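You operate a simulated robot arm through the tools that you are given. There is no shell and no other tool.

You run a simulated robot arm. Do the job below in one go: nothing can be reset, and whatever is moved stays where it is left.

Task
Test the clamped can: green tray if good, red tray if bad.
Fine: the trays beside the tester; it tests at a safe 12 V; switch off before the clamp opens, and leave it open; the dial is set, leave it.

Only the result counts: the job must be done as asked and must still hold three seconds after the hand-in. Knocking over, shifting, dropping, spilling or breaking anything else fails it.

Robot
A 7-joint arm with a two-finger parallel gripper, fixed in place. Base frame: the origin is on the floor under the middle of its stand, x ahead of it, y to its left, z up; the work surface is at about z = 722. Units: mm, degrees, N and s.
With the tool pointing down near the work surface it reaches from about 180 to 680 mm from the base axis. Its first joint turns from -66.0 to 66.0 degrees. Payload 2.4 kg.
Tool frame: the origin (TCP) lies between the finger pads and is the grasp point; the fingertips stand 30 mm ahead of it; z points along the fingers, y is the line along which they close. Largest opening 94 mm; finger width 28, thickness 10; the body of the gripper, 50 by 96 mm, starts 55 mm behind the TCP.
Orientation is that of the tool frame in the base frame, as [roll, pitch, yaw] about the fixed x, y, z axes, in that order (R = Rz(yaw) Ry(pitch) Rx(roll)). With the fingers straight down and closing along the base's y, the tool's x points along the base's -x, its y along +y and its z along -z.

Tools
- The arm moves only by the tool play_rows. Its argument "steps" is a list of rows, each a list of 3 entries, a list of its own where there are three numbers: the shift along the tool's x, y, z in units of 500 mm (1.0 is 500 mm), then the turn, a rotation vector about the tool's x, y, z in units of 90 degrees (1.0 is 90 degrees), then the opening, from 0 (shut) to 1 (fully open). In form: [[[dx, dy, dz], [wx, wy, wz], grip], ...]. A call has 1 to 20 rows; each row is the pose to reach, as a shift and turn from the pose commanded when the call began, along the tool's axes at that moment. A call with a number of a shift or a turn outside -1 to 1 is refused whole. Rows are played at 5 a second. More than 50 mm and 8.6 degrees between two rows, or a gripper value outside its range, and nothing of the call is played. A pose out of reach is approached as far as the arm can. The call stops where the force on the tool passes 40 N (or 10 N more than at its start, if that is more) or the arm is blocked; 0.2 s more then pass. The fingers move at their own pace (about 153 mm/s each) and stop on an object; they squeeze with about 36 N. The grip force told is the motor's: it shows also when the fingers shut on nothing. Time passes only in rows, and 0.2 s behind the last, so rows that repeat a pose let the fingers close. The reply holds the time, the measured pose of the TCP, the force on the tool along the base axes, the opening and the grip force, in the units named above and with some noise, with the torque about the TCP (base axes, N m) and any sound that the robot's microphone picked up.
- Cameras (640 x 400 px; columns grow to the right, rows downward): "scene" is fixed at [38.8, 473, 1446]; the picture's right is [-0.76, -0.65, 0.00], its down [-0.36, 0.41, -0.84] and it looks along [0.55, -0.64, -0.54] (base axes); focal length 319 px, centre (320, 200). "wrist" rides on the gripper at [76, 14, -102] in the tool frame; the picture's right is [-0.18, 0.98, 0.00], its down [-0.75, -0.14, -0.64] and it looks along [-0.63, -0.12, 0.77] (tool axes); focal length 243 px, centre (320, 200). There is no depth. A picture from a camera that has moved, and an enlarged one, comes with that camera's place and axes in the base frame and with its lens.
- snapshot(camera): a new picture of that camera. It takes no simulated time.
- enlarge(camera, box): a new picture of the part [left, top, right, bottom] of that camera's present view, enlarged. It takes no simulated time.
- sign_off(): hands the job in; it is judged then, once.

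Places have to be worked out from the pictures, the camera data and where the tool is seen. Open the gripper and draw the arm clear of the work before you hand the job in, unless the task says otherwise.

The tools are called after ">>>" as name(argument=value, ...) on one line, values as JSON. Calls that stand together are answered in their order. play_rows: Moves the arm, as the interface text tells. Its arguments: {"type":"object","properties":{"steps":{"type":"array"}},"required":["steps"]} The other tools are called the same way: snapshot (camera) takes a picture; enlarge (camera, box) takes an enlarged picture of a part of a camera's view; sign_off () hands the job in.

At the start:

```text
clock: 0.0
position: [416.0, -90.5, 1208.8]
orientation: [-179.9, 0.0, -179.9]
force: [-0.2, -0.4, -0.4]
torque: [0.0, 0.0, 0.02]
gripper_width: 93.8
grasp_force: 0.0
```

scene: 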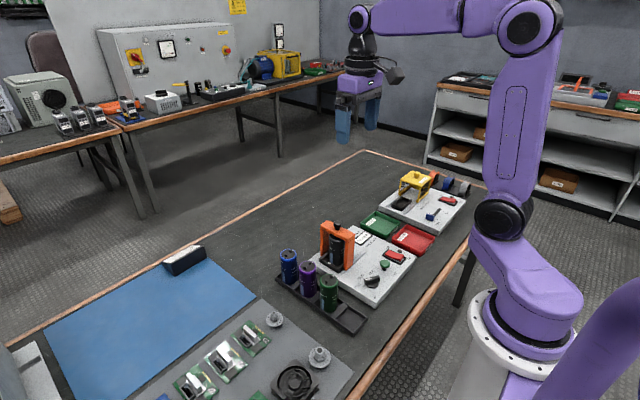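
wrist: 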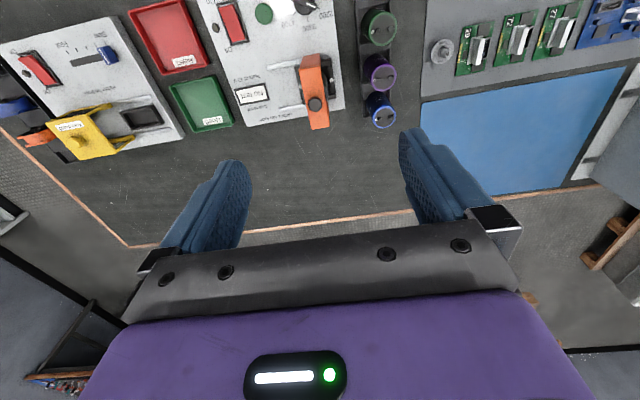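

The pictures show two testers, with trays between them, and a can clamped in the orange clamp. I'll enlarge both views to read the details.

>>> enlarge(camera="scene", box=[270, 200, 450, 330])

>>> enlarge(camera="wrist", box=[180, 0, 420, 150])

>>> enlarge(camera="scene", box=[360, 150, 490, 250])

>>> enlarge(camera="wrist", box=[0, 0, 240, 170])

```text
3.08 times, centred on (360, 265) of scene
camera zoom: at [38.8, 473.0, 1446.0], right [-0.76, -0.65, 0.0], down [-0.36, 0.41, -0.84], along [0.55, -0.64, -0.54], focal length 983 px, centre (197, 0)
```

zoom: 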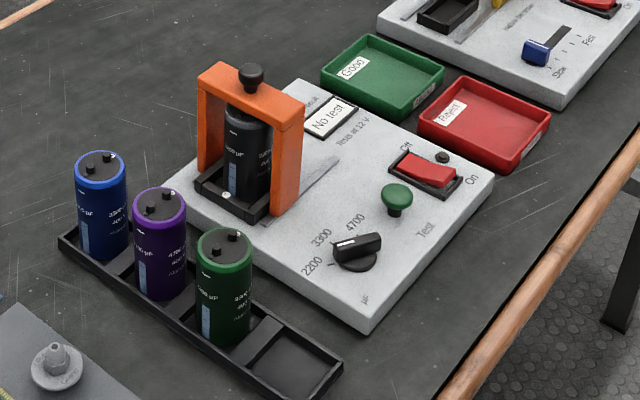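

```text
2.67 times, centred on (300, 75) of wrist
camera zoom: at [339.2, -75.6, 1311.1], right [0.18, 0.98, 0.0], down [0.75, -0.14, 0.64], along [0.63, -0.12, -0.77], focal length 647 px, centre (373, 533)
```

zoom: 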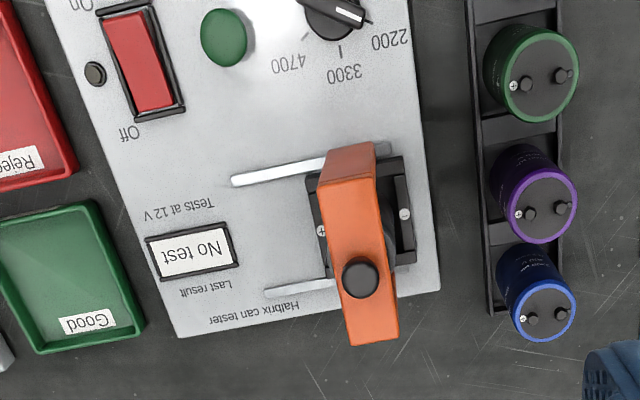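

```text
4.00 times, centred on (425, 200) of scene
camera zoom: at [38.8, 473.0, 1446.0], right [-0.76, -0.65, 0.0], down [-0.36, 0.41, -0.84], along [0.55, -0.64, -0.54], focal length 1278 px, centre (-100, 200)
```

zoom: 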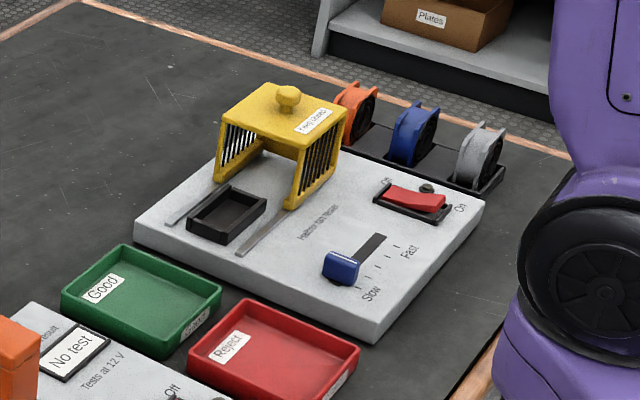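

```text
2.35 times, centred on (120, 85) of wrist
camera zoom: at [339.2, -75.6, 1311.1], right [0.18, 0.98, 0.0], down [0.75, -0.14, 0.64], along [0.63, -0.12, -0.77], focal length 571 px, centre (791, 471)
```

zoom: 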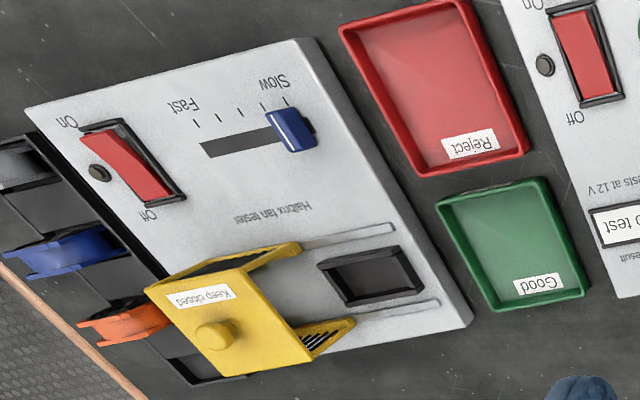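

The can tester has a red rocker switch, a green Test button, a "No test" display and an orange clamp gantry on rails, with its knob at about (473, -109, 900). I'll move back and lower so the wrist camera gets a closer look.

>>> play_rows(steps=[[[0.05, -0.014, 0.07], [0, 0, 0], 1], [[0.1, -0.028, 0.14], [0, 0, 0], 1], [[0.15, -0.042, 0.21], [0, 0, 0], 1], [[0.2, -0.056, 0.28], [0, 0, 0], 1], [[0.25, -0.07, 0.35], [0, 0, 0], 1], [[0.28, -0.083, 0.41], [0, 0, 0], 1], [[0.28, -0.083, 0.41], [0, 0, 0], 1]])

>>> snapshot(camera="wrist")

>>> snapshot(camera="scene")

```text
clock: 1.6
position: [277.8, -132.5, 1003.5]
orientation: [-180.0, -0.1, -179.9]
force: [0.2, 0.0, -0.1]
torque: [-0.02, 0.0, -0.01]
gripper_width: 94.1
grasp_force: 0.0
```

```text
taken
camera wrist: at [200.8, -117.7, 1105.9], right [0.18, 0.98, 0.0], down [0.75, -0.14, 0.64], along [0.63, -0.12, -0.77], focal length 243 px, centre (320, 200)
```

wrist: 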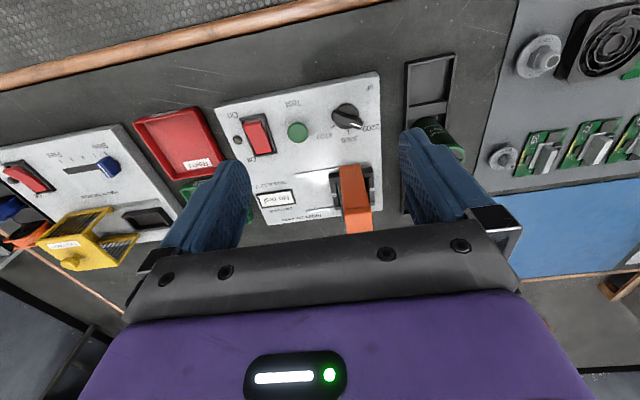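

```text
taken
```

scene: 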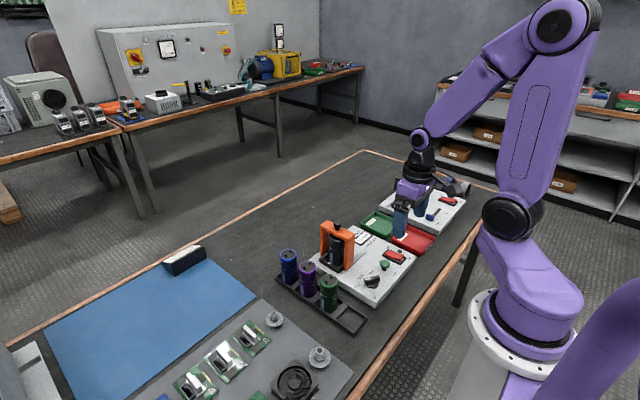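

>>> enlarge(camera="wrist", box=[205, 60, 405, 240])

>>> enlarge(camera="scene", box=[310, 215, 420, 305])

```text
2.22 times, centred on (305, 150) of wrist
camera zoom: at [200.8, -117.7, 1105.9], right [0.18, 0.98, 0.0], down [0.75, -0.14, 0.64], along [0.63, -0.12, -0.77], focal length 539 px, centre (353, 311)
```

zoom: 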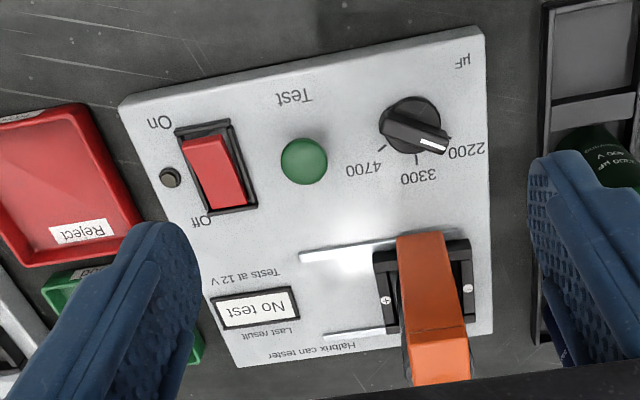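

```text
4.44 times, centred on (365, 260) of scene
camera zoom: at [38.8, 473.0, 1446.0], right [-0.76, -0.65, 0.0], down [-0.36, 0.41, -0.84], along [0.55, -0.64, -0.54], focal length 1420 px, centre (120, -67)
```

zoom: 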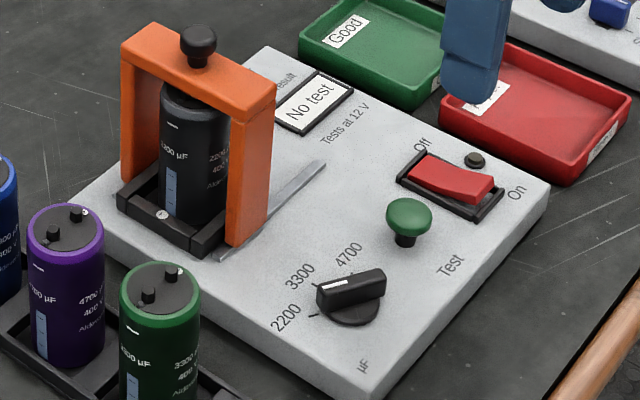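

The can is marked 2200 µF and the dial points to 2200. The rocker reads Off, since the end near "On" is raised, and that On end is at about (322, -243). I'll shut the fingers and hover above it, then check the alignment.

>>> play_rows(steps=[[[-0.018, -0.044, 0.07], [0, 0, 0], 0], [[-0.036, -0.088, 0.14], [0, 0, 0], 0], [[-0.054, -0.132, 0.2], [0, 0, 0], 0], [[-0.072, -0.177, 0.26], [0, 0, 0], 0], [[-0.09, -0.2214, 0.32], [0, 0, 0], 0], [[-0.09, -0.2214, 0.347], [0, 0, 0], 0], [[-0.09, -0.2214, 0.347], [0, 0, 0], 0]])

>>> snapshot(camera="wrist")

>>> enlarge(camera="scene", box=[340, 200, 440, 300])

```text
clock: 3.2
position: [321.7, -243.9, 829.6]
orientation: [180.0, 0.1, 180.0]
force: [0.5, 1.1, -0.1]
torque: [0.02, 0.0, -0.02]
gripper_width: 0.0
grasp_force: 32.7
```

```text
taken
camera wrist: at [244.7, -227.7, 932.1], right [0.18, 0.98, 0.0], down [0.75, -0.14, 0.64], along [0.63, -0.12, -0.77], focal length 243 px, centre (320, 200)
```

wrist: 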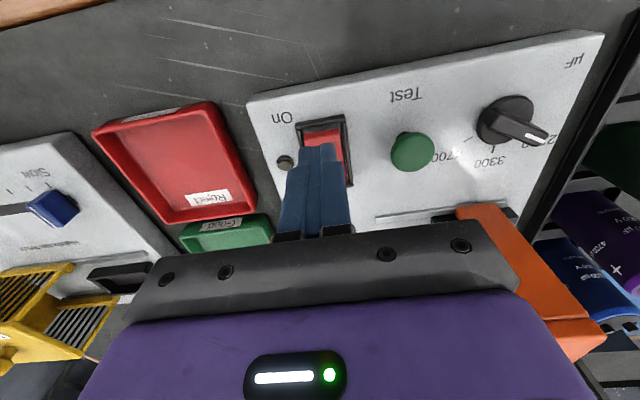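

```text
4.00 times, centred on (390, 250) of scene
camera zoom: at [38.9, 473.0, 1446.0], right [-0.76, -0.65, 0.0], down [-0.36, 0.41, -0.84], along [0.55, -0.64, -0.54], focal length 1278 px, centre (40, 0)
```

zoom: 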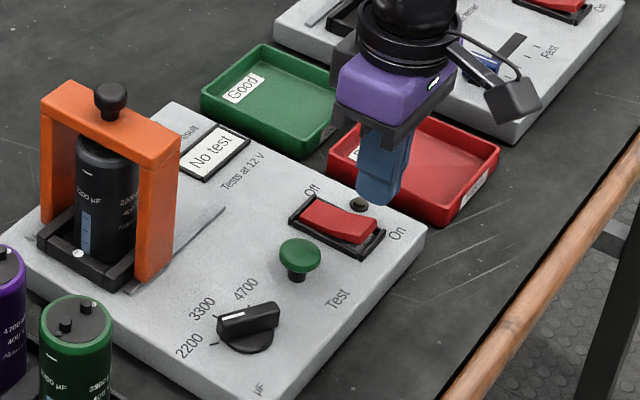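

The shut fingertips sit above the rocker's On end in both views, at z of about 800. I'll press down slowly.

>>> play_rows(steps=[[[0, 0.003, 0.03], [0, 0, 0], 0], [[0, 0.003, 0.06], [0, 0, 0], 0], [[0, 0.003, 0.07], [0, 0, 0], 0], [[0, 0.003, 0.076], [0, 0, 0], 0], [[0, 0.003, 0.08], [0, 0, 0], 0], [[0, 0.003, 0.084], [0, 0, 0], 0], [[0, 0.003, 0.088], [0, 0, 0], 0], [[0, 0.003, 0.092], [0, 0, 0], 0], [[0, 0.003, 0.096], [0, 0, 0], 0]])

>>> enlarge(camera="scene", box=[340, 200, 440, 300])

>>> snapshot(camera="wrist")

```text
clock: 4.6
position: [322.7, -242.1, 790.7]
orientation: [-180.0, 0.0, -180.0]
force: [-2.0, 2.1, 11.9]
torque: [0.05, -0.08, 0.07]
gripper_width: 0.0
grasp_force: 33.3
heard: click
stopped in row 7: the force on the tool passed its limit at 51 N (the readings are from after the stop); the commanded pose is now the measured one
```

```text
4.00 times, centred on (390, 250) of scene
camera zoom: at [38.7, 473.2, 1446.0], right [-0.76, -0.65, 0.0], down [-0.36, 0.41, -0.84], along [0.55, -0.64, -0.54], focal length 1278 px, centre (40, 0)
```

zoom: 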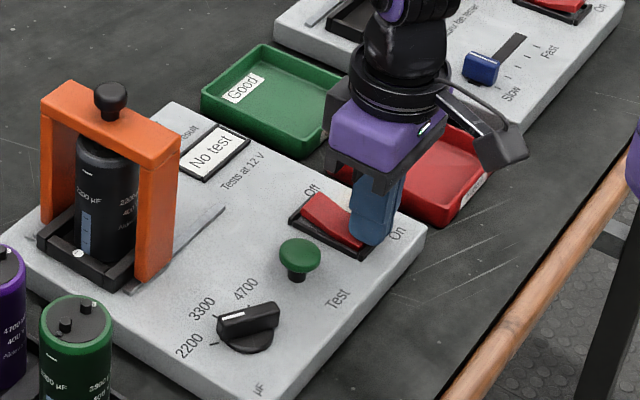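

```text
taken
camera wrist: at [244.1, -226.4, 892.9], right [0.18, 0.98, 0.0], down [0.75, -0.14, 0.64], along [0.63, -0.12, -0.77], focal length 243 px, centre (320, 200)
```

wrist: 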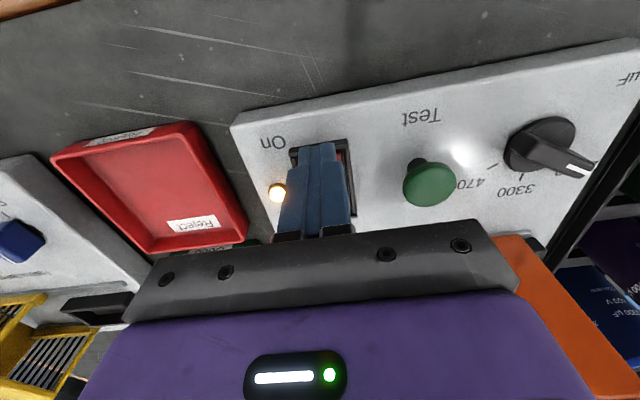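

The rocker clicked, and the lamp beside it is lit, so the tester is on. Next I rise and move over the green Test button at about (342, -179, 775).

>>> play_rows(steps=[[[0, 0, -0.05], [0, 0, 0], 0], [[0, 0, -0.09], [0, 0, 0], 0], [[-0.019, 0.063, -0.09], [0, 0, 0], 0], [[-0.0386, 0.126, -0.09], [0, 0, 0], 0], [[-0.0386, 0.126, -0.09], [0, 0, 0], 0]])

>>> snapshot(camera="wrist")

>>> enlarge(camera="scene", box=[340, 200, 440, 300])

```text
clock: 5.8
position: [340.4, -179.8, 834.2]
orientation: [180.0, -0.1, 179.9]
force: [0.1, -0.6, -0.5]
torque: [-0.01, -0.01, 0.03]
gripper_width: 0.1
grasp_force: 33.5
```

```text
taken
camera wrist: at [264.0, -163.6, 936.7], right [0.18, 0.98, 0.0], down [0.75, -0.14, 0.64], along [0.63, -0.12, -0.77], focal length 243 px, centre (320, 200)
```

wrist: 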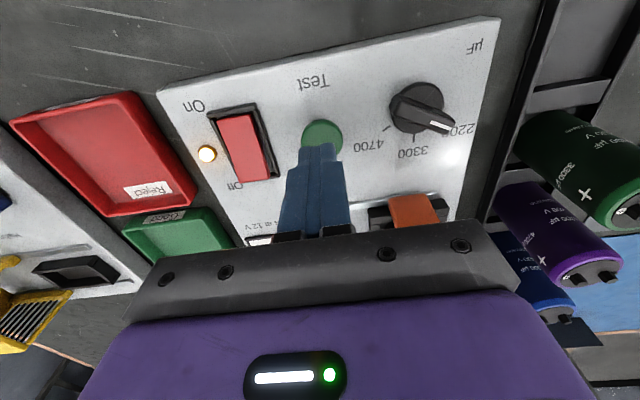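

```text
4.00 times, centred on (390, 250) of scene
camera zoom: at [38.8, 473.1, 1446.0], right [-0.76, -0.65, 0.0], down [-0.36, 0.41, -0.84], along [0.55, -0.64, -0.54], focal length 1278 px, centre (40, 0)
```

zoom: 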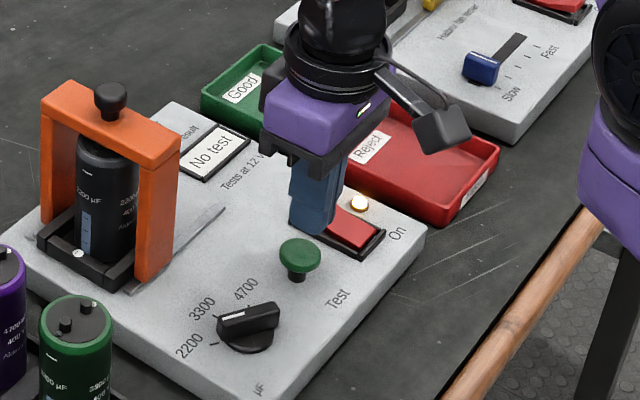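

The fingertips are over the button, which I place at (341, -177). I'll press it down in small steps.

>>> play_rows(steps=[[[-0.001, 0.005, 0.03], [0, 0, 0], 0], [[-0.001, 0.005, 0.05], [0, 0, 0], 0], [[-0.001, 0.005, 0.056], [0, 0, 0], 0], [[-0.001, 0.005, 0.06], [0, 0, 0], 0], [[-0.001, 0.005, 0.064], [0, 0, 0], 0], [[-0.001, 0.005, 0.068], [0, 0, 0], 0], [[-0.001, 0.005, 0.072], [0, 0, 0], 0], [[-0.001, 0.005, 0.076], [0, 0, 0], 0]])

>>> enlarge(camera="scene", box=[340, 200, 440, 300])

```text
clock: 7.6
position: [342.2, -175.5, 796.1]
orientation: [-180.0, 0.1, 180.0]
force: [1.6, -2.0, 3.8]
torque: [-0.01, -0.08, 0.02]
gripper_width: 0.0
grasp_force: 32.4
heard: click
```

```text
4.00 times, centred on (390, 250) of scene
camera zoom: at [38.9, 473.0, 1446.0], right [-0.76, -0.65, 0.0], down [-0.36, 0.41, -0.84], along [0.55, -0.64, -0.54], focal length 1278 px, centre (40, 0)
```

zoom: 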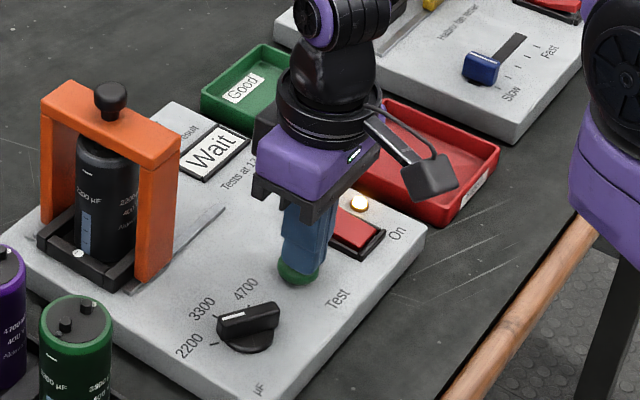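

The button clicked and the display now says "Wait". I'll lift off the button and let time pass until it shows a result.

>>> play_rows(steps=[[[0, 0, -0.05], [0, 0, 0], 0], [[0, 0, -0.1], [0, 0, 0], 0], [[0, 0, -0.1], [0, 0, 0], 0], [[0, 0, -0.1], [0, 0, 0], 0], [[0, 0, -0.1], [0, 0, 0], 0], [[0, 0, -0.1], [0, 0, 0], 0], [[0, 0, -0.1], [0, 0, 0], 0], [[0, 0, -0.1], [0, 0, 0], 0], [[0, 0, -0.1], [0, 0, 0], 0], [[0, 0, -0.1], [0, 0, 0], 0]])

>>> enlarge(camera="scene", box=[310, 200, 440, 300])

```text
clock: 9.8
position: [341.0, -176.4, 846.9]
orientation: [180.0, 0.0, -180.0]
force: [0.1, -0.1, -0.1]
torque: [0.02, -0.01, 0.01]
gripper_width: 0.0
grasp_force: 33.4
```

```text
4.00 times, centred on (375, 250) of scene
camera zoom: at [38.8, 473.0, 1446.0], right [-0.76, -0.65, 0.0], down [-0.36, 0.41, -0.84], along [0.55, -0.64, -0.54], focal length 1278 px, centre (100, 0)
```

zoom: 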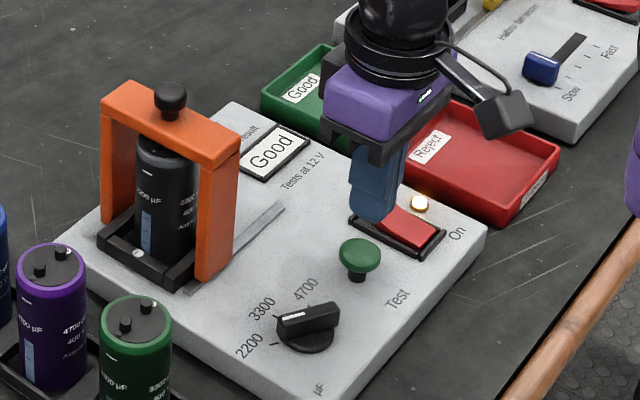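

The display now reads "Good". Before the clamp moves I need to switch off, so I'll go over the Off end of the rocker at about (371, -242) and press.

>>> play_rows(steps=[[[-0.02, -0.044, 0], [0, 0, 0], 0], [[-0.04, -0.088, 0], [0, 0, 0], 0], [[-0.06, -0.131, 0.01], [0, 0, 0], 0], [[-0.06, -0.131, 0.024], [0, 0, 0], 0], [[-0.06, -0.131, 0.024], [0, 0, 0], 0]])

>>> snapshot(camera="wrist")

>>> enlarge(camera="scene", box=[340, 200, 440, 300])

```text
clock: 11.0
position: [371.5, -240.9, 835.0]
orientation: [-180.0, 0.0, 179.8]
force: [0.8, -0.7, -0.1]
torque: [0.03, -0.03, 0.03]
gripper_width: 0.0
grasp_force: 33.5
```

```text
taken
camera wrist: at [294.5, -226.6, 937.5], right [0.18, 0.98, 0.0], down [0.75, -0.14, 0.64], along [0.63, -0.12, -0.77], focal length 243 px, centre (320, 200)
```

wrist: 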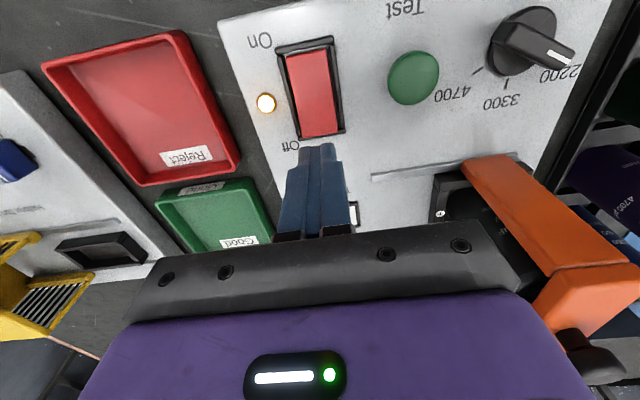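

```text
4.00 times, centred on (390, 250) of scene
camera zoom: at [38.9, 473.0, 1446.0], right [-0.76, -0.65, 0.0], down [-0.36, 0.41, -0.84], along [0.55, -0.64, -0.54], focal length 1278 px, centre (40, 0)
```

zoom: 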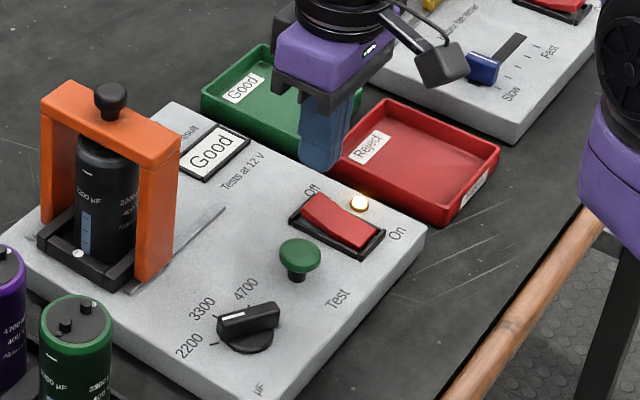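

The Off end shows directly ahead of the fingertips, at x 357–375. I'll press down slowly.

>>> play_rows(steps=[[[0, 0, 0.03], [0, 0, 0], 0], [[0, 0, 0.06], [0, 0, 0], 0], [[0, 0, 0.078], [0, 0, 0], 0], [[0, 0, 0.084], [0, 0, 0], 0], [[0, 0, 0.088], [0, 0, 0], 0], [[0, 0, 0.092], [0, 0, 0], 0], [[0, 0, 0.096], [0, 0, 0], 0], [[0, 0, 0.1], [0, 0, 0], 0], [[0, 0, 0.104], [0, 0, 0], 0]])

>>> snapshot(camera="wrist")

>>> enlarge(camera="scene", box=[340, 200, 440, 300])

```text
clock: 12.4
position: [372.4, -243.0, 791.6]
orientation: [-179.9, 0.1, -179.9]
force: [-2.6, 2.4, 10.2]
torque: [0.12, 0.2, -0.08]
gripper_width: 0.0
grasp_force: 33.4
heard: click
stopped in row 7: the force on the tool passed its limit at 48 N (the readings are from after the stop); the commanded pose is now the measured one
```

```text
taken
camera wrist: at [294.6, -227.6, 893.4], right [0.18, 0.98, 0.0], down [0.75, -0.14, 0.64], along [0.63, -0.12, -0.77], focal length 243 px, centre (320, 200)
```

wrist: 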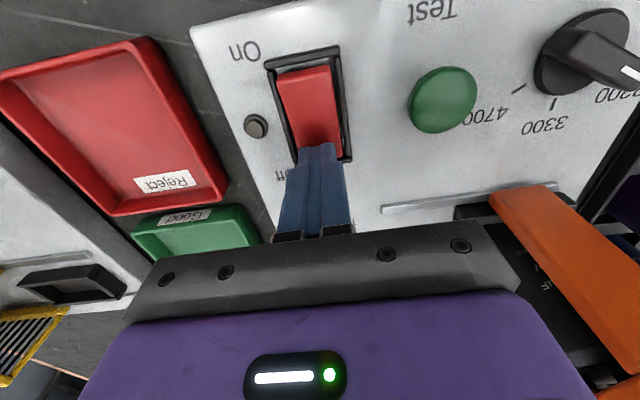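

```text
4.00 times, centred on (390, 250) of scene
camera zoom: at [38.7, 473.2, 1446.0], right [-0.76, -0.65, 0.0], down [-0.36, 0.41, -0.84], along [0.55, -0.64, -0.54], focal length 1278 px, centre (40, 0)
```

zoom: 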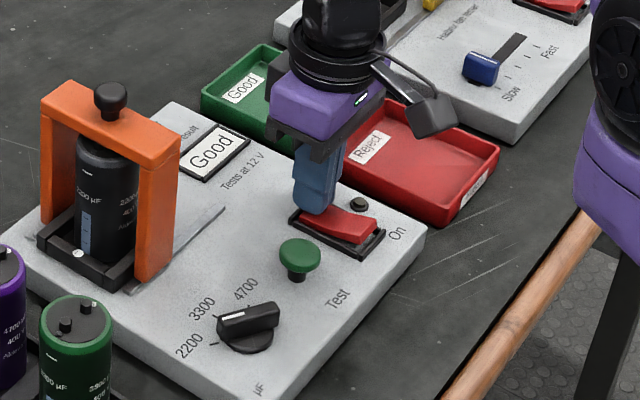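

The lamp is out with "Good" still displayed, so power is off. I'll rise clear and take a close look at the clamp knob before gripping it.

>>> play_rows(steps=[[[0, 0, -0.09], [0, 0, 0], 0.2], [[0, 0, -0.18], [0, 0, 0], 0.4], [[0, 0, -0.27], [0, 0, 0], 0.6], [[0, 0, -0.357], [0, 0, 0], 0.6], [[-0.012, 0.09, -0.357], [0, 0, 0], 0.6], [[-0.024, 0.18, -0.357], [0, 0, 0], 0.6], [[-0.03, 0.26, -0.357], [0, 0, 0], 0.6], [[-0.03, 0.3, -0.357], [0, 0, 0], 0.6], [[-0.03, 0.3, -0.357], [0, 0, 0], 0.6]])

>>> snapshot(camera="wrist")

>>> enlarge(camera="scene", box=[300, 200, 400, 290])

```text
clock: 14.4
position: [388.6, -93.6, 969.4]
orientation: [-179.9, 0.1, 180.0]
force: [0.4, 0.0, -0.2]
torque: [-0.01, -0.03, 0.0]
gripper_width: 56.4
grasp_force: 0.1
```

```text
taken
camera wrist: at [310.9, -77.8, 1071.8], right [0.18, 0.98, 0.0], down [0.75, -0.14, 0.64], along [0.63, -0.12, -0.77], focal length 243 px, centre (320, 200)
```

wrist: 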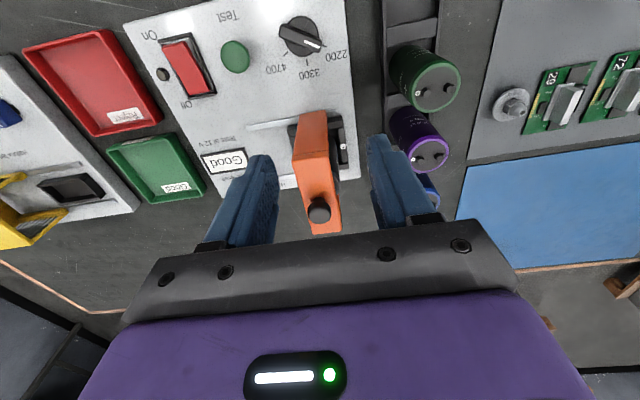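

```text
4.44 times, centred on (350, 245) of scene
camera zoom: at [38.8, 473.1, 1446.0], right [-0.76, -0.65, 0.0], down [-0.36, 0.41, -0.84], along [0.55, -0.64, -0.54], focal length 1420 px, centre (187, 0)
```

zoom: 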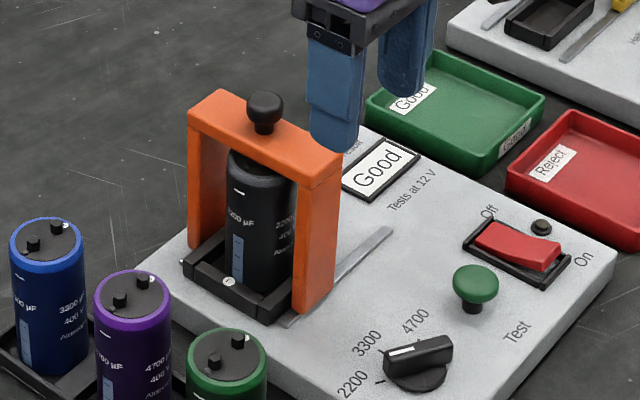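

I place the knob at about (474, -111), with its top near z 900. I'll enlarge the wrist view to check the beam width and the knob centre.

>>> enlarge(camera="wrist", box=[240, 90, 400, 240])

>>> enlarge(camera="scene", box=[310, 210, 370, 280])

```text
2.67 times, centred on (320, 165) of wrist
camera zoom: at [310.9, -77.8, 1071.8], right [0.18, 0.98, 0.0], down [0.75, -0.14, 0.64], along [0.63, -0.12, -0.77], focal length 647 px, centre (320, 293)
```

zoom: 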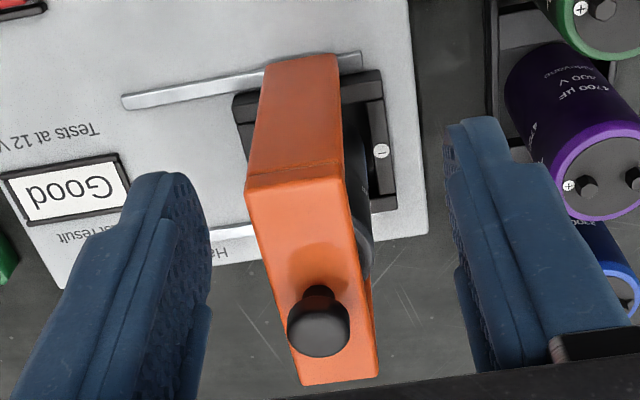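

```text
5.71 times, centred on (340, 245) of scene
camera zoom: at [38.8, 473.1, 1446.0], right [-0.76, -0.65, 0.0], down [-0.36, 0.41, -0.84], along [0.55, -0.64, -0.54], focal length 1825 px, centre (206, -57)
```

zoom: 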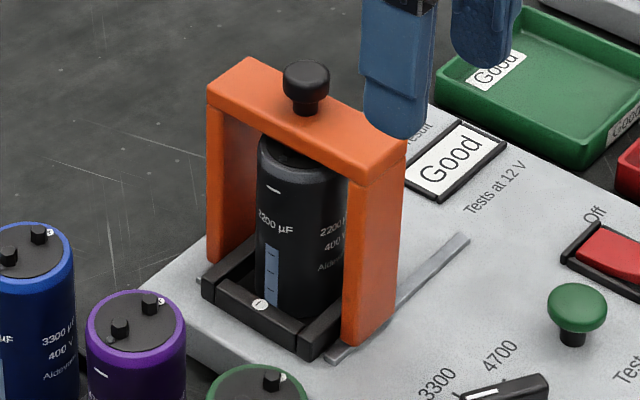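

The beam spans x 425–528 and y -126 to -91, with its top near z 870, and the knob centre is (475, -109). I'll move over it, lower until the fingertips are around z 878, then close on the knob.

>>> play_rows(steps=[[[-0.09, -0.016, 0], [0, 0, 0], 0.6], [[-0.174, -0.032, 0], [0, 0, 0], 0.6], [[-0.174, -0.032, 0.05], [0, 0, 0], 0.6], [[-0.174, -0.032, 0.09], [0, 0, 0], 0.6], [[-0.174, -0.032, 0.11], [0, 0, 0], 0.6], [[-0.174, -0.032, 0.12], [0, 0, 0], 0.6], [[-0.174, -0.032, 0.12], [0, 0, 0], 0.6]])

>>> snapshot(camera="wrist")

>>> enlarge(camera="scene", box=[300, 190, 400, 280])

```text
clock: 16.0
position: [473.0, -108.7, 909.4]
orientation: [-179.9, 0.1, 180.0]
force: [0.5, -0.1, -0.3]
torque: [-0.01, -0.02, -0.04]
gripper_width: 56.5
grasp_force: 0.0
```

```text
taken
camera wrist: at [396.7, -93.3, 1012.5], right [0.18, 0.98, 0.0], down [0.75, -0.14, 0.64], along [0.63, -0.12, -0.77], focal length 243 px, centre (320, 200)
```

wrist: 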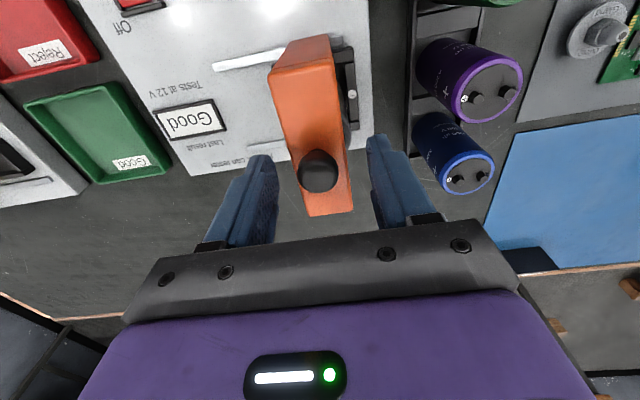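

```text
4.44 times, centred on (350, 235) of scene
camera zoom: at [38.8, 473.0, 1446.0], right [-0.76, -0.65, 0.0], down [-0.36, 0.41, -0.84], along [0.55, -0.64, -0.54], focal length 1420 px, centre (187, 44)
```

zoom: 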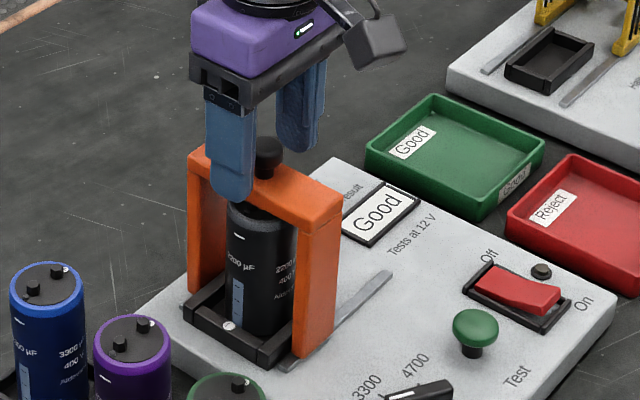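

The knob sits between the fingers at (472, -108). I'll close on it.

>>> play_rows(steps=[[[0, 0, 0], [0, 0, 0], 0.4], [[0, 0, 0], [0, 0, 0], 0.2], [[0, 0, 0], [0, 0, 0], 0], [[0, 0, 0], [0, 0, 0], 0]])

>>> enlarge(camera="scene", box=[300, 190, 400, 280])

```text
clock: 17.0
position: [474.5, -108.9, 909.1]
orientation: [-179.8, 0.3, 179.8]
force: [0.3, -12.4, -4.0]
torque: [-0.13, -0.16, -0.07]
gripper_width: 24.1
grasp_force: 45.3
```

```text
4.44 times, centred on (350, 235) of scene
camera zoom: at [38.9, 472.7, 1446.1], right [-0.76, -0.65, 0.0], down [-0.36, 0.41, -0.84], along [0.55, -0.64, -0.54], focal length 1420 px, centre (187, 44)
```

zoom: 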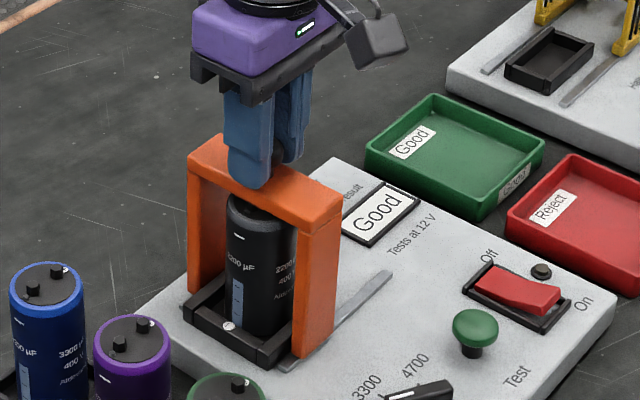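

The knob is held, with a width of 24 mm. I'll slide the clamp along its rails toward -y in small steps.

>>> play_rows(steps=[[[0, -0.008, 0], [0, 0, 0], 0], [[0, -0.016, 0], [0, 0, 0], 0], [[0, -0.024, 0], [0, 0, 0], 0], [[0, -0.032, 0], [0, 0, 0], 0], [[0, -0.04, 0], [0, 0, 0], 0]])

>>> enlarge(camera="scene", box=[300, 190, 400, 280])

```text
clock: 18.2
position: [472.6, -129.6, 910.1]
orientation: [-179.9, 0.3, -180.0]
force: [-0.5, 0.9, 16.9]
torque: [0.01, 1.12, 0.17]
gripper_width: 23.7
grasp_force: 45.1
```

```text
4.44 times, centred on (350, 235) of scene
camera zoom: at [38.6, 473.2, 1446.0], right [-0.76, -0.65, 0.0], down [-0.36, 0.41, -0.84], along [0.55, -0.64, -0.54], focal length 1420 px, centre (187, 44)
```

zoom: 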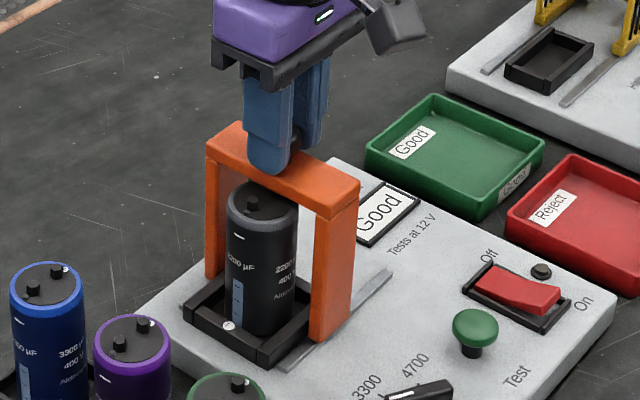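

The clamp slides freely and the can stays put in the cradle. I'll continue toward the end of the rails.

>>> play_rows(steps=[[[0, -0.012, 0], [0, 0, 0], 0], [[0, -0.024, 0], [0, 0, 0], 0], [[0, -0.036, 0], [0, 0, 0], 0], [[0, -0.048, 0], [0, 0, 0], 0], [[0, -0.06, 0], [0, 0, 0], 0], [[0, -0.072, 0], [0, 0, 0], 0], [[0, -0.084, 0], [0, 0, 0], 0], [[0, -0.096, 0], [0, 0, 0], 0], [[0, -0.104, 0], [0, 0, 0], 0]])

>>> enlarge(camera="scene", box=[300, 190, 400, 280])

>>> snapshot(camera="wrist")

```text
clock: 20.2
position: [473.1, -175.9, 910.7]
orientation: [179.8, 0.0, -179.7]
force: [-3.5, 4.4, 7.1]
torque: [0.13, -0.19, -0.03]
gripper_width: 23.7
grasp_force: 45.0
stopped in row 9: the force on the tool passed its limit at 43 N (the readings are from after the stop); the commanded pose is now the measured one
```

```text
4.44 times, centred on (350, 235) of scene
camera zoom: at [38.6, 473.2, 1446.0], right [-0.76, -0.65, 0.0], down [-0.36, 0.41, -0.84], along [0.55, -0.64, -0.54], focal length 1420 px, centre (187, 44)
```

zoom: 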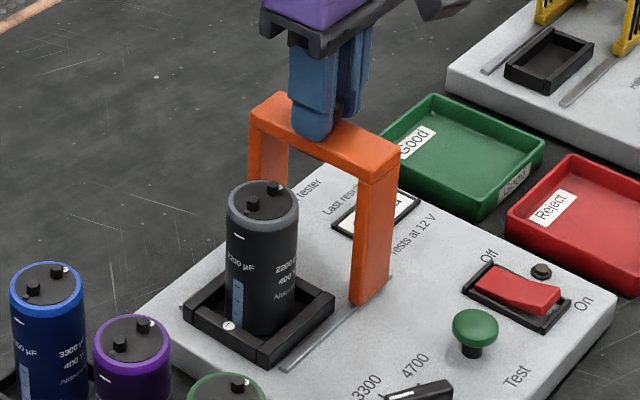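

```text
taken
camera wrist: at [396.9, -161.5, 1012.5], right [0.18, 0.98, 0.0], down [0.75, -0.14, 0.64], along [0.63, -0.11, -0.77], focal length 243 px, centre (320, 200)
```

wrist: 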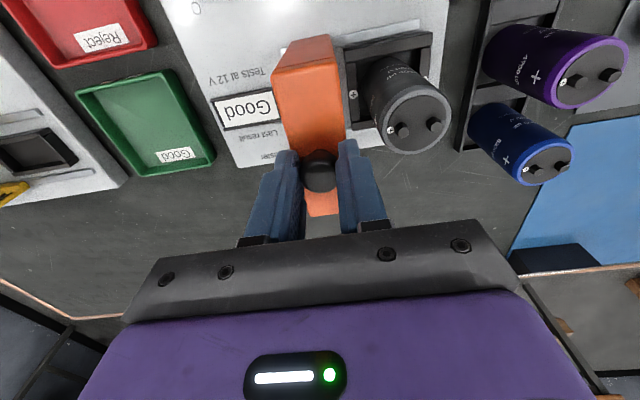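

The clamp has reached its end stop, at y of about -176, and the can is fully uncovered. I'll release the knob and rise straight up.

>>> play_rows(steps=[[[0, 0, 0], [0, 0, 0], 0.2], [[0, 0, 0], [0, 0, 0], 0.45], [[0, 0, 0], [0, 0, 0], 0.45], [[0, 0, -0.06], [0, 0, 0], 0.45], [[0, 0, -0.12], [0, 0, 0], 0.45], [[0, 0, -0.2], [0, 0, 0], 0.45], [[0, 0, -0.2], [0, 0, 0], 0.45]])

>>> snapshot(camera="scene")

>>> snapshot(camera="wrist")

```text
clock: 21.9
position: [473.9, -177.6, 1008.1]
orientation: [179.9, 0.0, -179.8]
force: [-0.3, 0.5, -0.3]
torque: [0.02, 0.02, -0.01]
gripper_width: 42.0
grasp_force: 0.1
```

```text
taken
```

scene: 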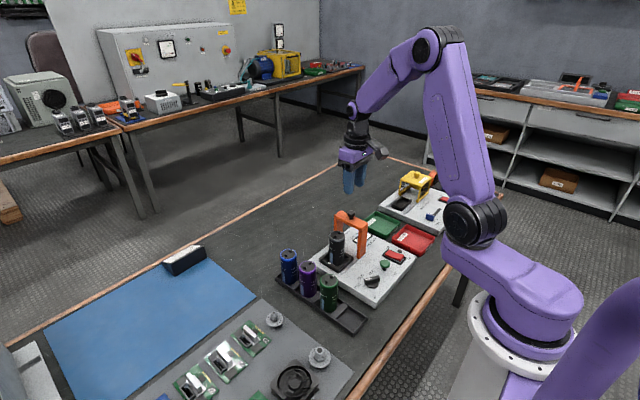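

```text
taken
camera wrist: at [396.2, -163.2, 1111.4], right [0.18, 0.98, 0.0], down [0.75, -0.14, 0.64], along [0.63, -0.11, -0.77], focal length 243 px, centre (320, 200)
```

wrist: 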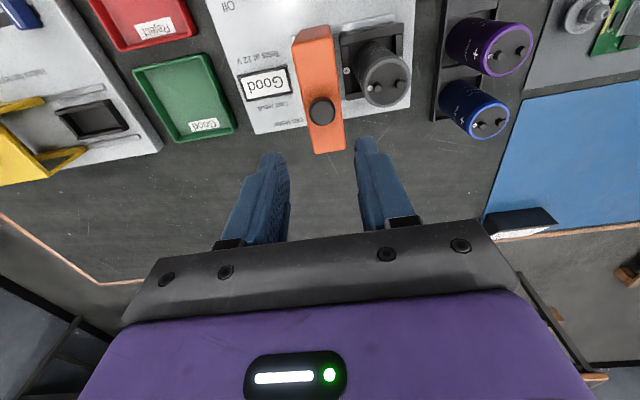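

The clamp stays open. I'll enlarge both views to measure the can's position, height and diameter, along with the green tray.

>>> enlarge(camera="wrist", box=[120, 10, 440, 160])

>>> enlarge(camera="scene", box=[310, 205, 380, 280])

>>> enlarge(camera="scene", box=[350, 195, 450, 270])

```text
2.00 times, centred on (280, 85) of wrist
camera zoom: at [396.2, -163.2, 1111.4], right [0.18, 0.98, 0.0], down [0.75, -0.14, 0.64], along [0.63, -0.11, -0.77], focal length 485 px, centre (400, 430)
```

zoom: 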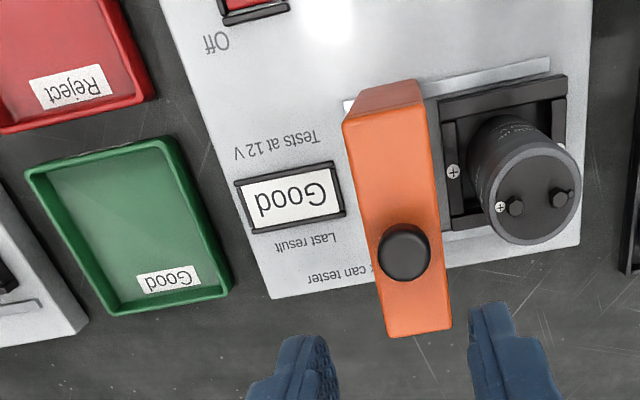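

```text
5.33 times, centred on (345, 242) of scene
camera zoom: at [38.8, 473.1, 1446.0], right [-0.76, -0.65, 0.0], down [-0.36, 0.41, -0.84], along [0.55, -0.64, -0.54], focal length 1703 px, centre (187, -27)
```

zoom: 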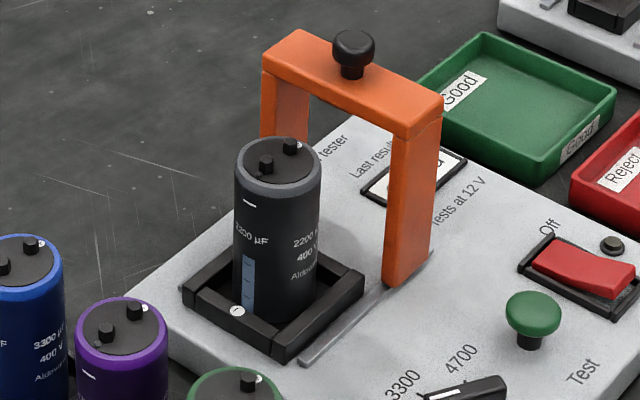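

```text
5.33 times, centred on (400, 232) of scene
camera zoom: at [38.8, 473.1, 1446.0], right [-0.76, -0.65, 0.0], down [-0.36, 0.41, -0.84], along [0.55, -0.64, -0.54], focal length 1703 px, centre (-107, 27)
```

zoom: 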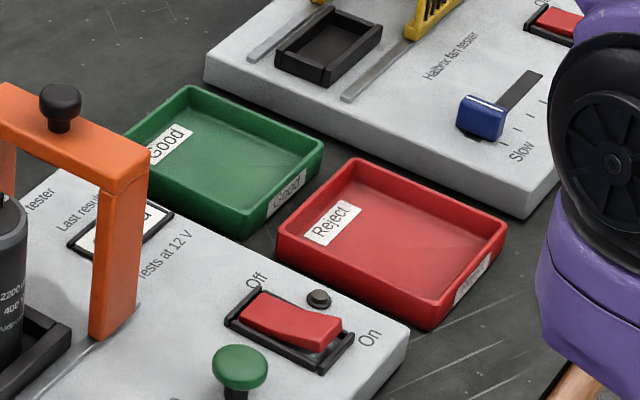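

The can's axis is at (472.5, -108.5), with its top near z 850 and a diameter of about 50 mm. The green tray spans x 426–534, y -422 to -319. I'll turn the gripper 90° so it closes along x, well clear of the clamp, while moving above the can.

>>> play_rows(steps=[[[0.0003, 0.0125, 0], [0, 0, 0.0909], 0.9], [[0.0006, 0.025, 0], [0, 0, 0.1818], 0.9], [[0.001, 0.0376, 0], [0, 0, 0.2727], 0.9], [[0.001, 0.05, 0], [0, 0, 0.3636], 0.9], [[0.0015, 0.0627, 0], [0, 0, 0.4545], 0.9], [[0.002, 0.075, 0], [0, 0, 0.5454], 0.9], [[0.002, 0.088, 0], [0, 0, 0.6363], 0.9], [[0.002, 0.1, 0], [0, 0, 0.7272], 0.9], [[0.0025, 0.113, 0], [0, 0, 0.8181], 0.9], [[0.003, 0.1255, 0], [0, 0, 0.909], 0.9], [[0.003, 0.138, 0], [0, 0, 1.0], 0.9], [[0.003, 0.138, 0], [0, 0, 1.0], 0.9]])

>>> snapshot(camera="wrist")

>>> snapshot(camera="scene")

```text
clock: 24.4
position: [472.7, -108.1, 1008.7]
orientation: [180.0, -0.2, 90.1]
force: [-0.8, -0.6, -0.3]
torque: [0.03, 0.04, 0.0]
gripper_width: 84.7
grasp_force: 0.0
```

```text
taken
camera wrist: at [485.7, -30.8, 1112.3], right [0.98, -0.18, 0.0], down [-0.14, -0.75, 0.64], along [-0.12, -0.63, -0.77], focal length 243 px, centre (320, 200)
```

wrist: 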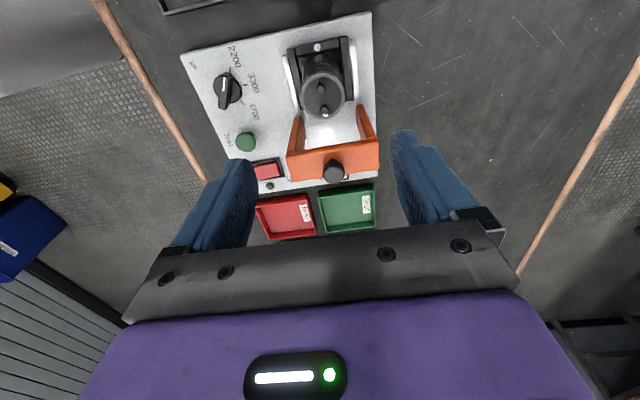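

```text
taken
```

scene: 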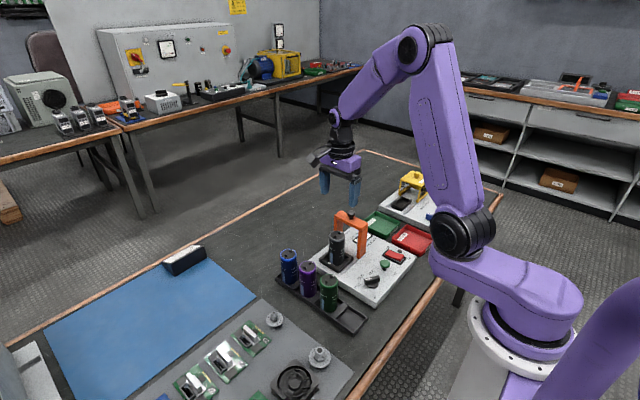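

Both views put the can's axis at (472.6, -108.6), directly under the gripper. I'll descend so the fingers straddle the can, with the TCP at about z 823.

>>> play_rows(steps=[[[0, 0, 0.08], [0, 0, 0], 0.9], [[0, 0, 0.16], [0, 0, 0], 0.9], [[0, 0, 0.23], [0, 0, 0], 0.9], [[0, 0, 0.28], [0, 0, 0], 0.9], [[0, 0, 0.32], [0, 0, 0], 0.9], [[0, 0, 0.35], [0, 0, 0], 0.9], [[0, 0, 0.37], [0, 0, 0], 0.9], [[0, 0, 0.37], [0, 0, 0], 0.9]])

>>> snapshot(camera="wrist")

>>> enlarge(camera="scene", box=[300, 190, 400, 280])

```text
clock: 26.2
position: [473.6, -106.9, 823.4]
orientation: [179.9, -0.1, 90.2]
force: [0.1, 0.1, -0.2]
torque: [-0.03, -0.04, 0.04]
gripper_width: 84.8
grasp_force: 0.1
```

```text
taken
camera wrist: at [486.1, -29.9, 926.0], right [0.98, -0.18, 0.0], down [-0.14, -0.75, 0.64], along [-0.11, -0.63, -0.77], focal length 243 px, centre (320, 200)
```

wrist: 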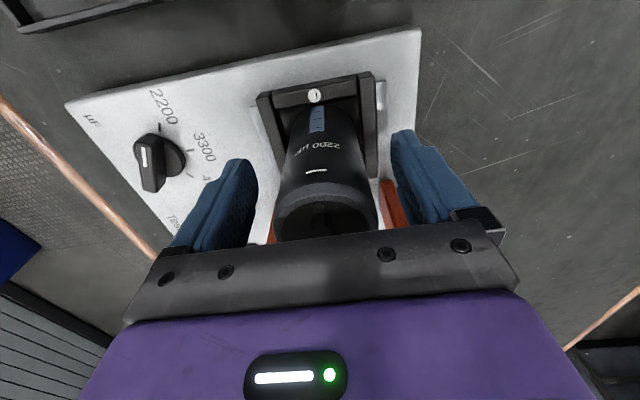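

```text
4.44 times, centred on (350, 235) of scene
camera zoom: at [38.8, 473.0, 1446.0], right [-0.76, -0.65, 0.0], down [-0.36, 0.41, -0.84], along [0.55, -0.64, -0.54], focal length 1420 px, centre (187, 44)
```

zoom: 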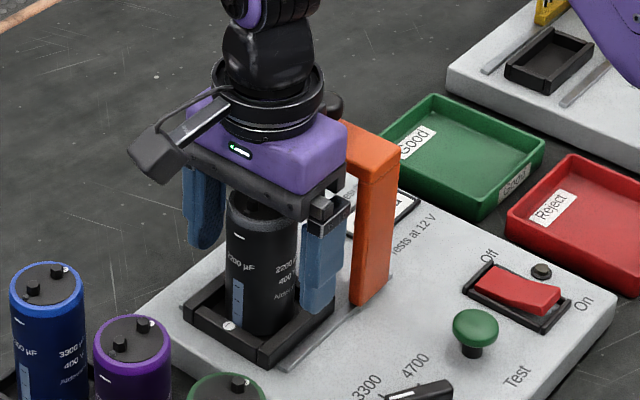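

The fingers straddle the can evenly with nothing touching. I'll close on the can.

>>> play_rows(steps=[[[-0.002, 0, 0], [0, 0, 0], 0.7], [[-0.002, 0, 0], [0, 0, 0], 0.55], [[-0.002, 0, 0], [0, 0, 0], 0.3], [[-0.002, 0, 0], [0, 0, 0], 0.3], [[-0.002, 0, 0], [0, 0, 0], 0.3]])

>>> snapshot(camera="wrist")

```text
clock: 27.4
position: [474.1, -107.2, 823.9]
orientation: [179.9, -0.2, 90.3]
force: [0.2, -1.6, 2.1]
torque: [-0.02, 0.09, -0.01]
gripper_width: 47.6
grasp_force: 36.5
```

```text
taken
camera wrist: at [486.0, -31.0, 926.7], right [0.98, -0.18, 0.0], down [-0.14, -0.75, 0.64], along [-0.11, -0.63, -0.77], focal length 243 px, centre (320, 200)
```

wrist: 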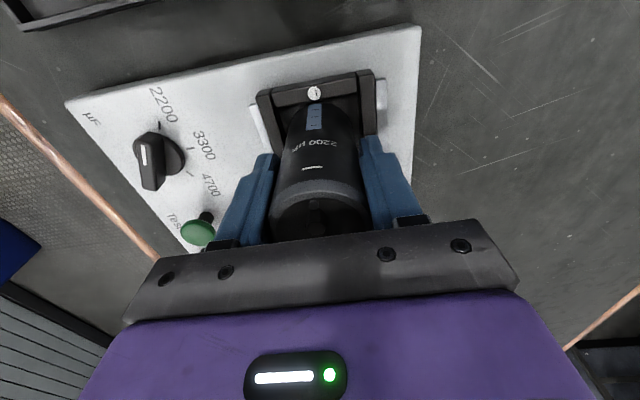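

The can is held at 47.6 mm with 36 N. I'll lift straight up to clear the cradle, then high enough to pass over the clamp.

>>> play_rows(steps=[[[-0.002, 0, -0.02], [0, 0, 0], 0.3], [[-0.002, 0, -0.04], [0, 0, 0], 0.3], [[-0.002, 0, -0.08], [0, 0, 0], 0.3], [[-0.002, 0, -0.13], [0, 0, 0], 0.3], [[-0.002, 0, -0.19], [0, 0, 0], 0.3], [[-0.002, 0, -0.25], [0, 0, 0], 0.3], [[-0.002, 0, -0.31], [0, 0, 0], 0.3], [[-0.002, 0, -0.37], [0, 0, 0], 0.3], [[-0.002, 0, -0.4], [0, 0, 0], 0.3], [[-0.002, 0, -0.4], [0, 0, 0], 0.3]])

>>> snapshot(camera="scene")

>>> snapshot(camera="wrist")

```text
clock: 29.6
position: [471.8, -109.2, 1023.8]
orientation: [179.7, -0.1, 90.2]
force: [-0.5, 0.7, -3.3]
torque: [0.02, 0.03, -0.03]
gripper_width: 47.6
grasp_force: 36.3
```

```text
taken
```

scene: 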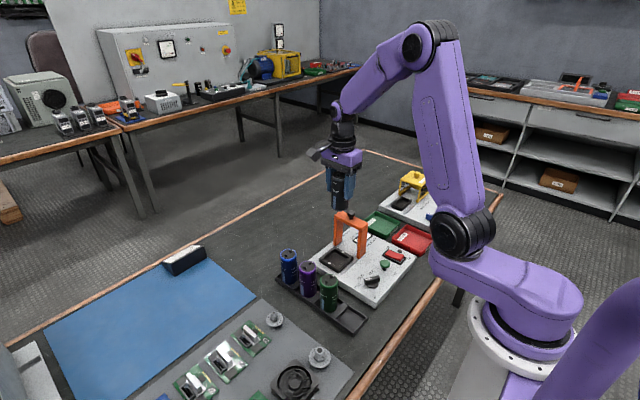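

```text
taken
camera wrist: at [484.5, -33.0, 1127.2], right [0.98, -0.18, 0.0], down [-0.14, -0.76, 0.64], along [-0.11, -0.63, -0.77], focal length 243 px, centre (320, 200)
```

wrist: 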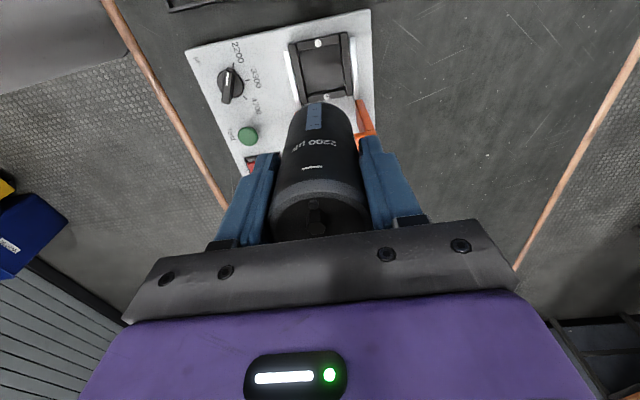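

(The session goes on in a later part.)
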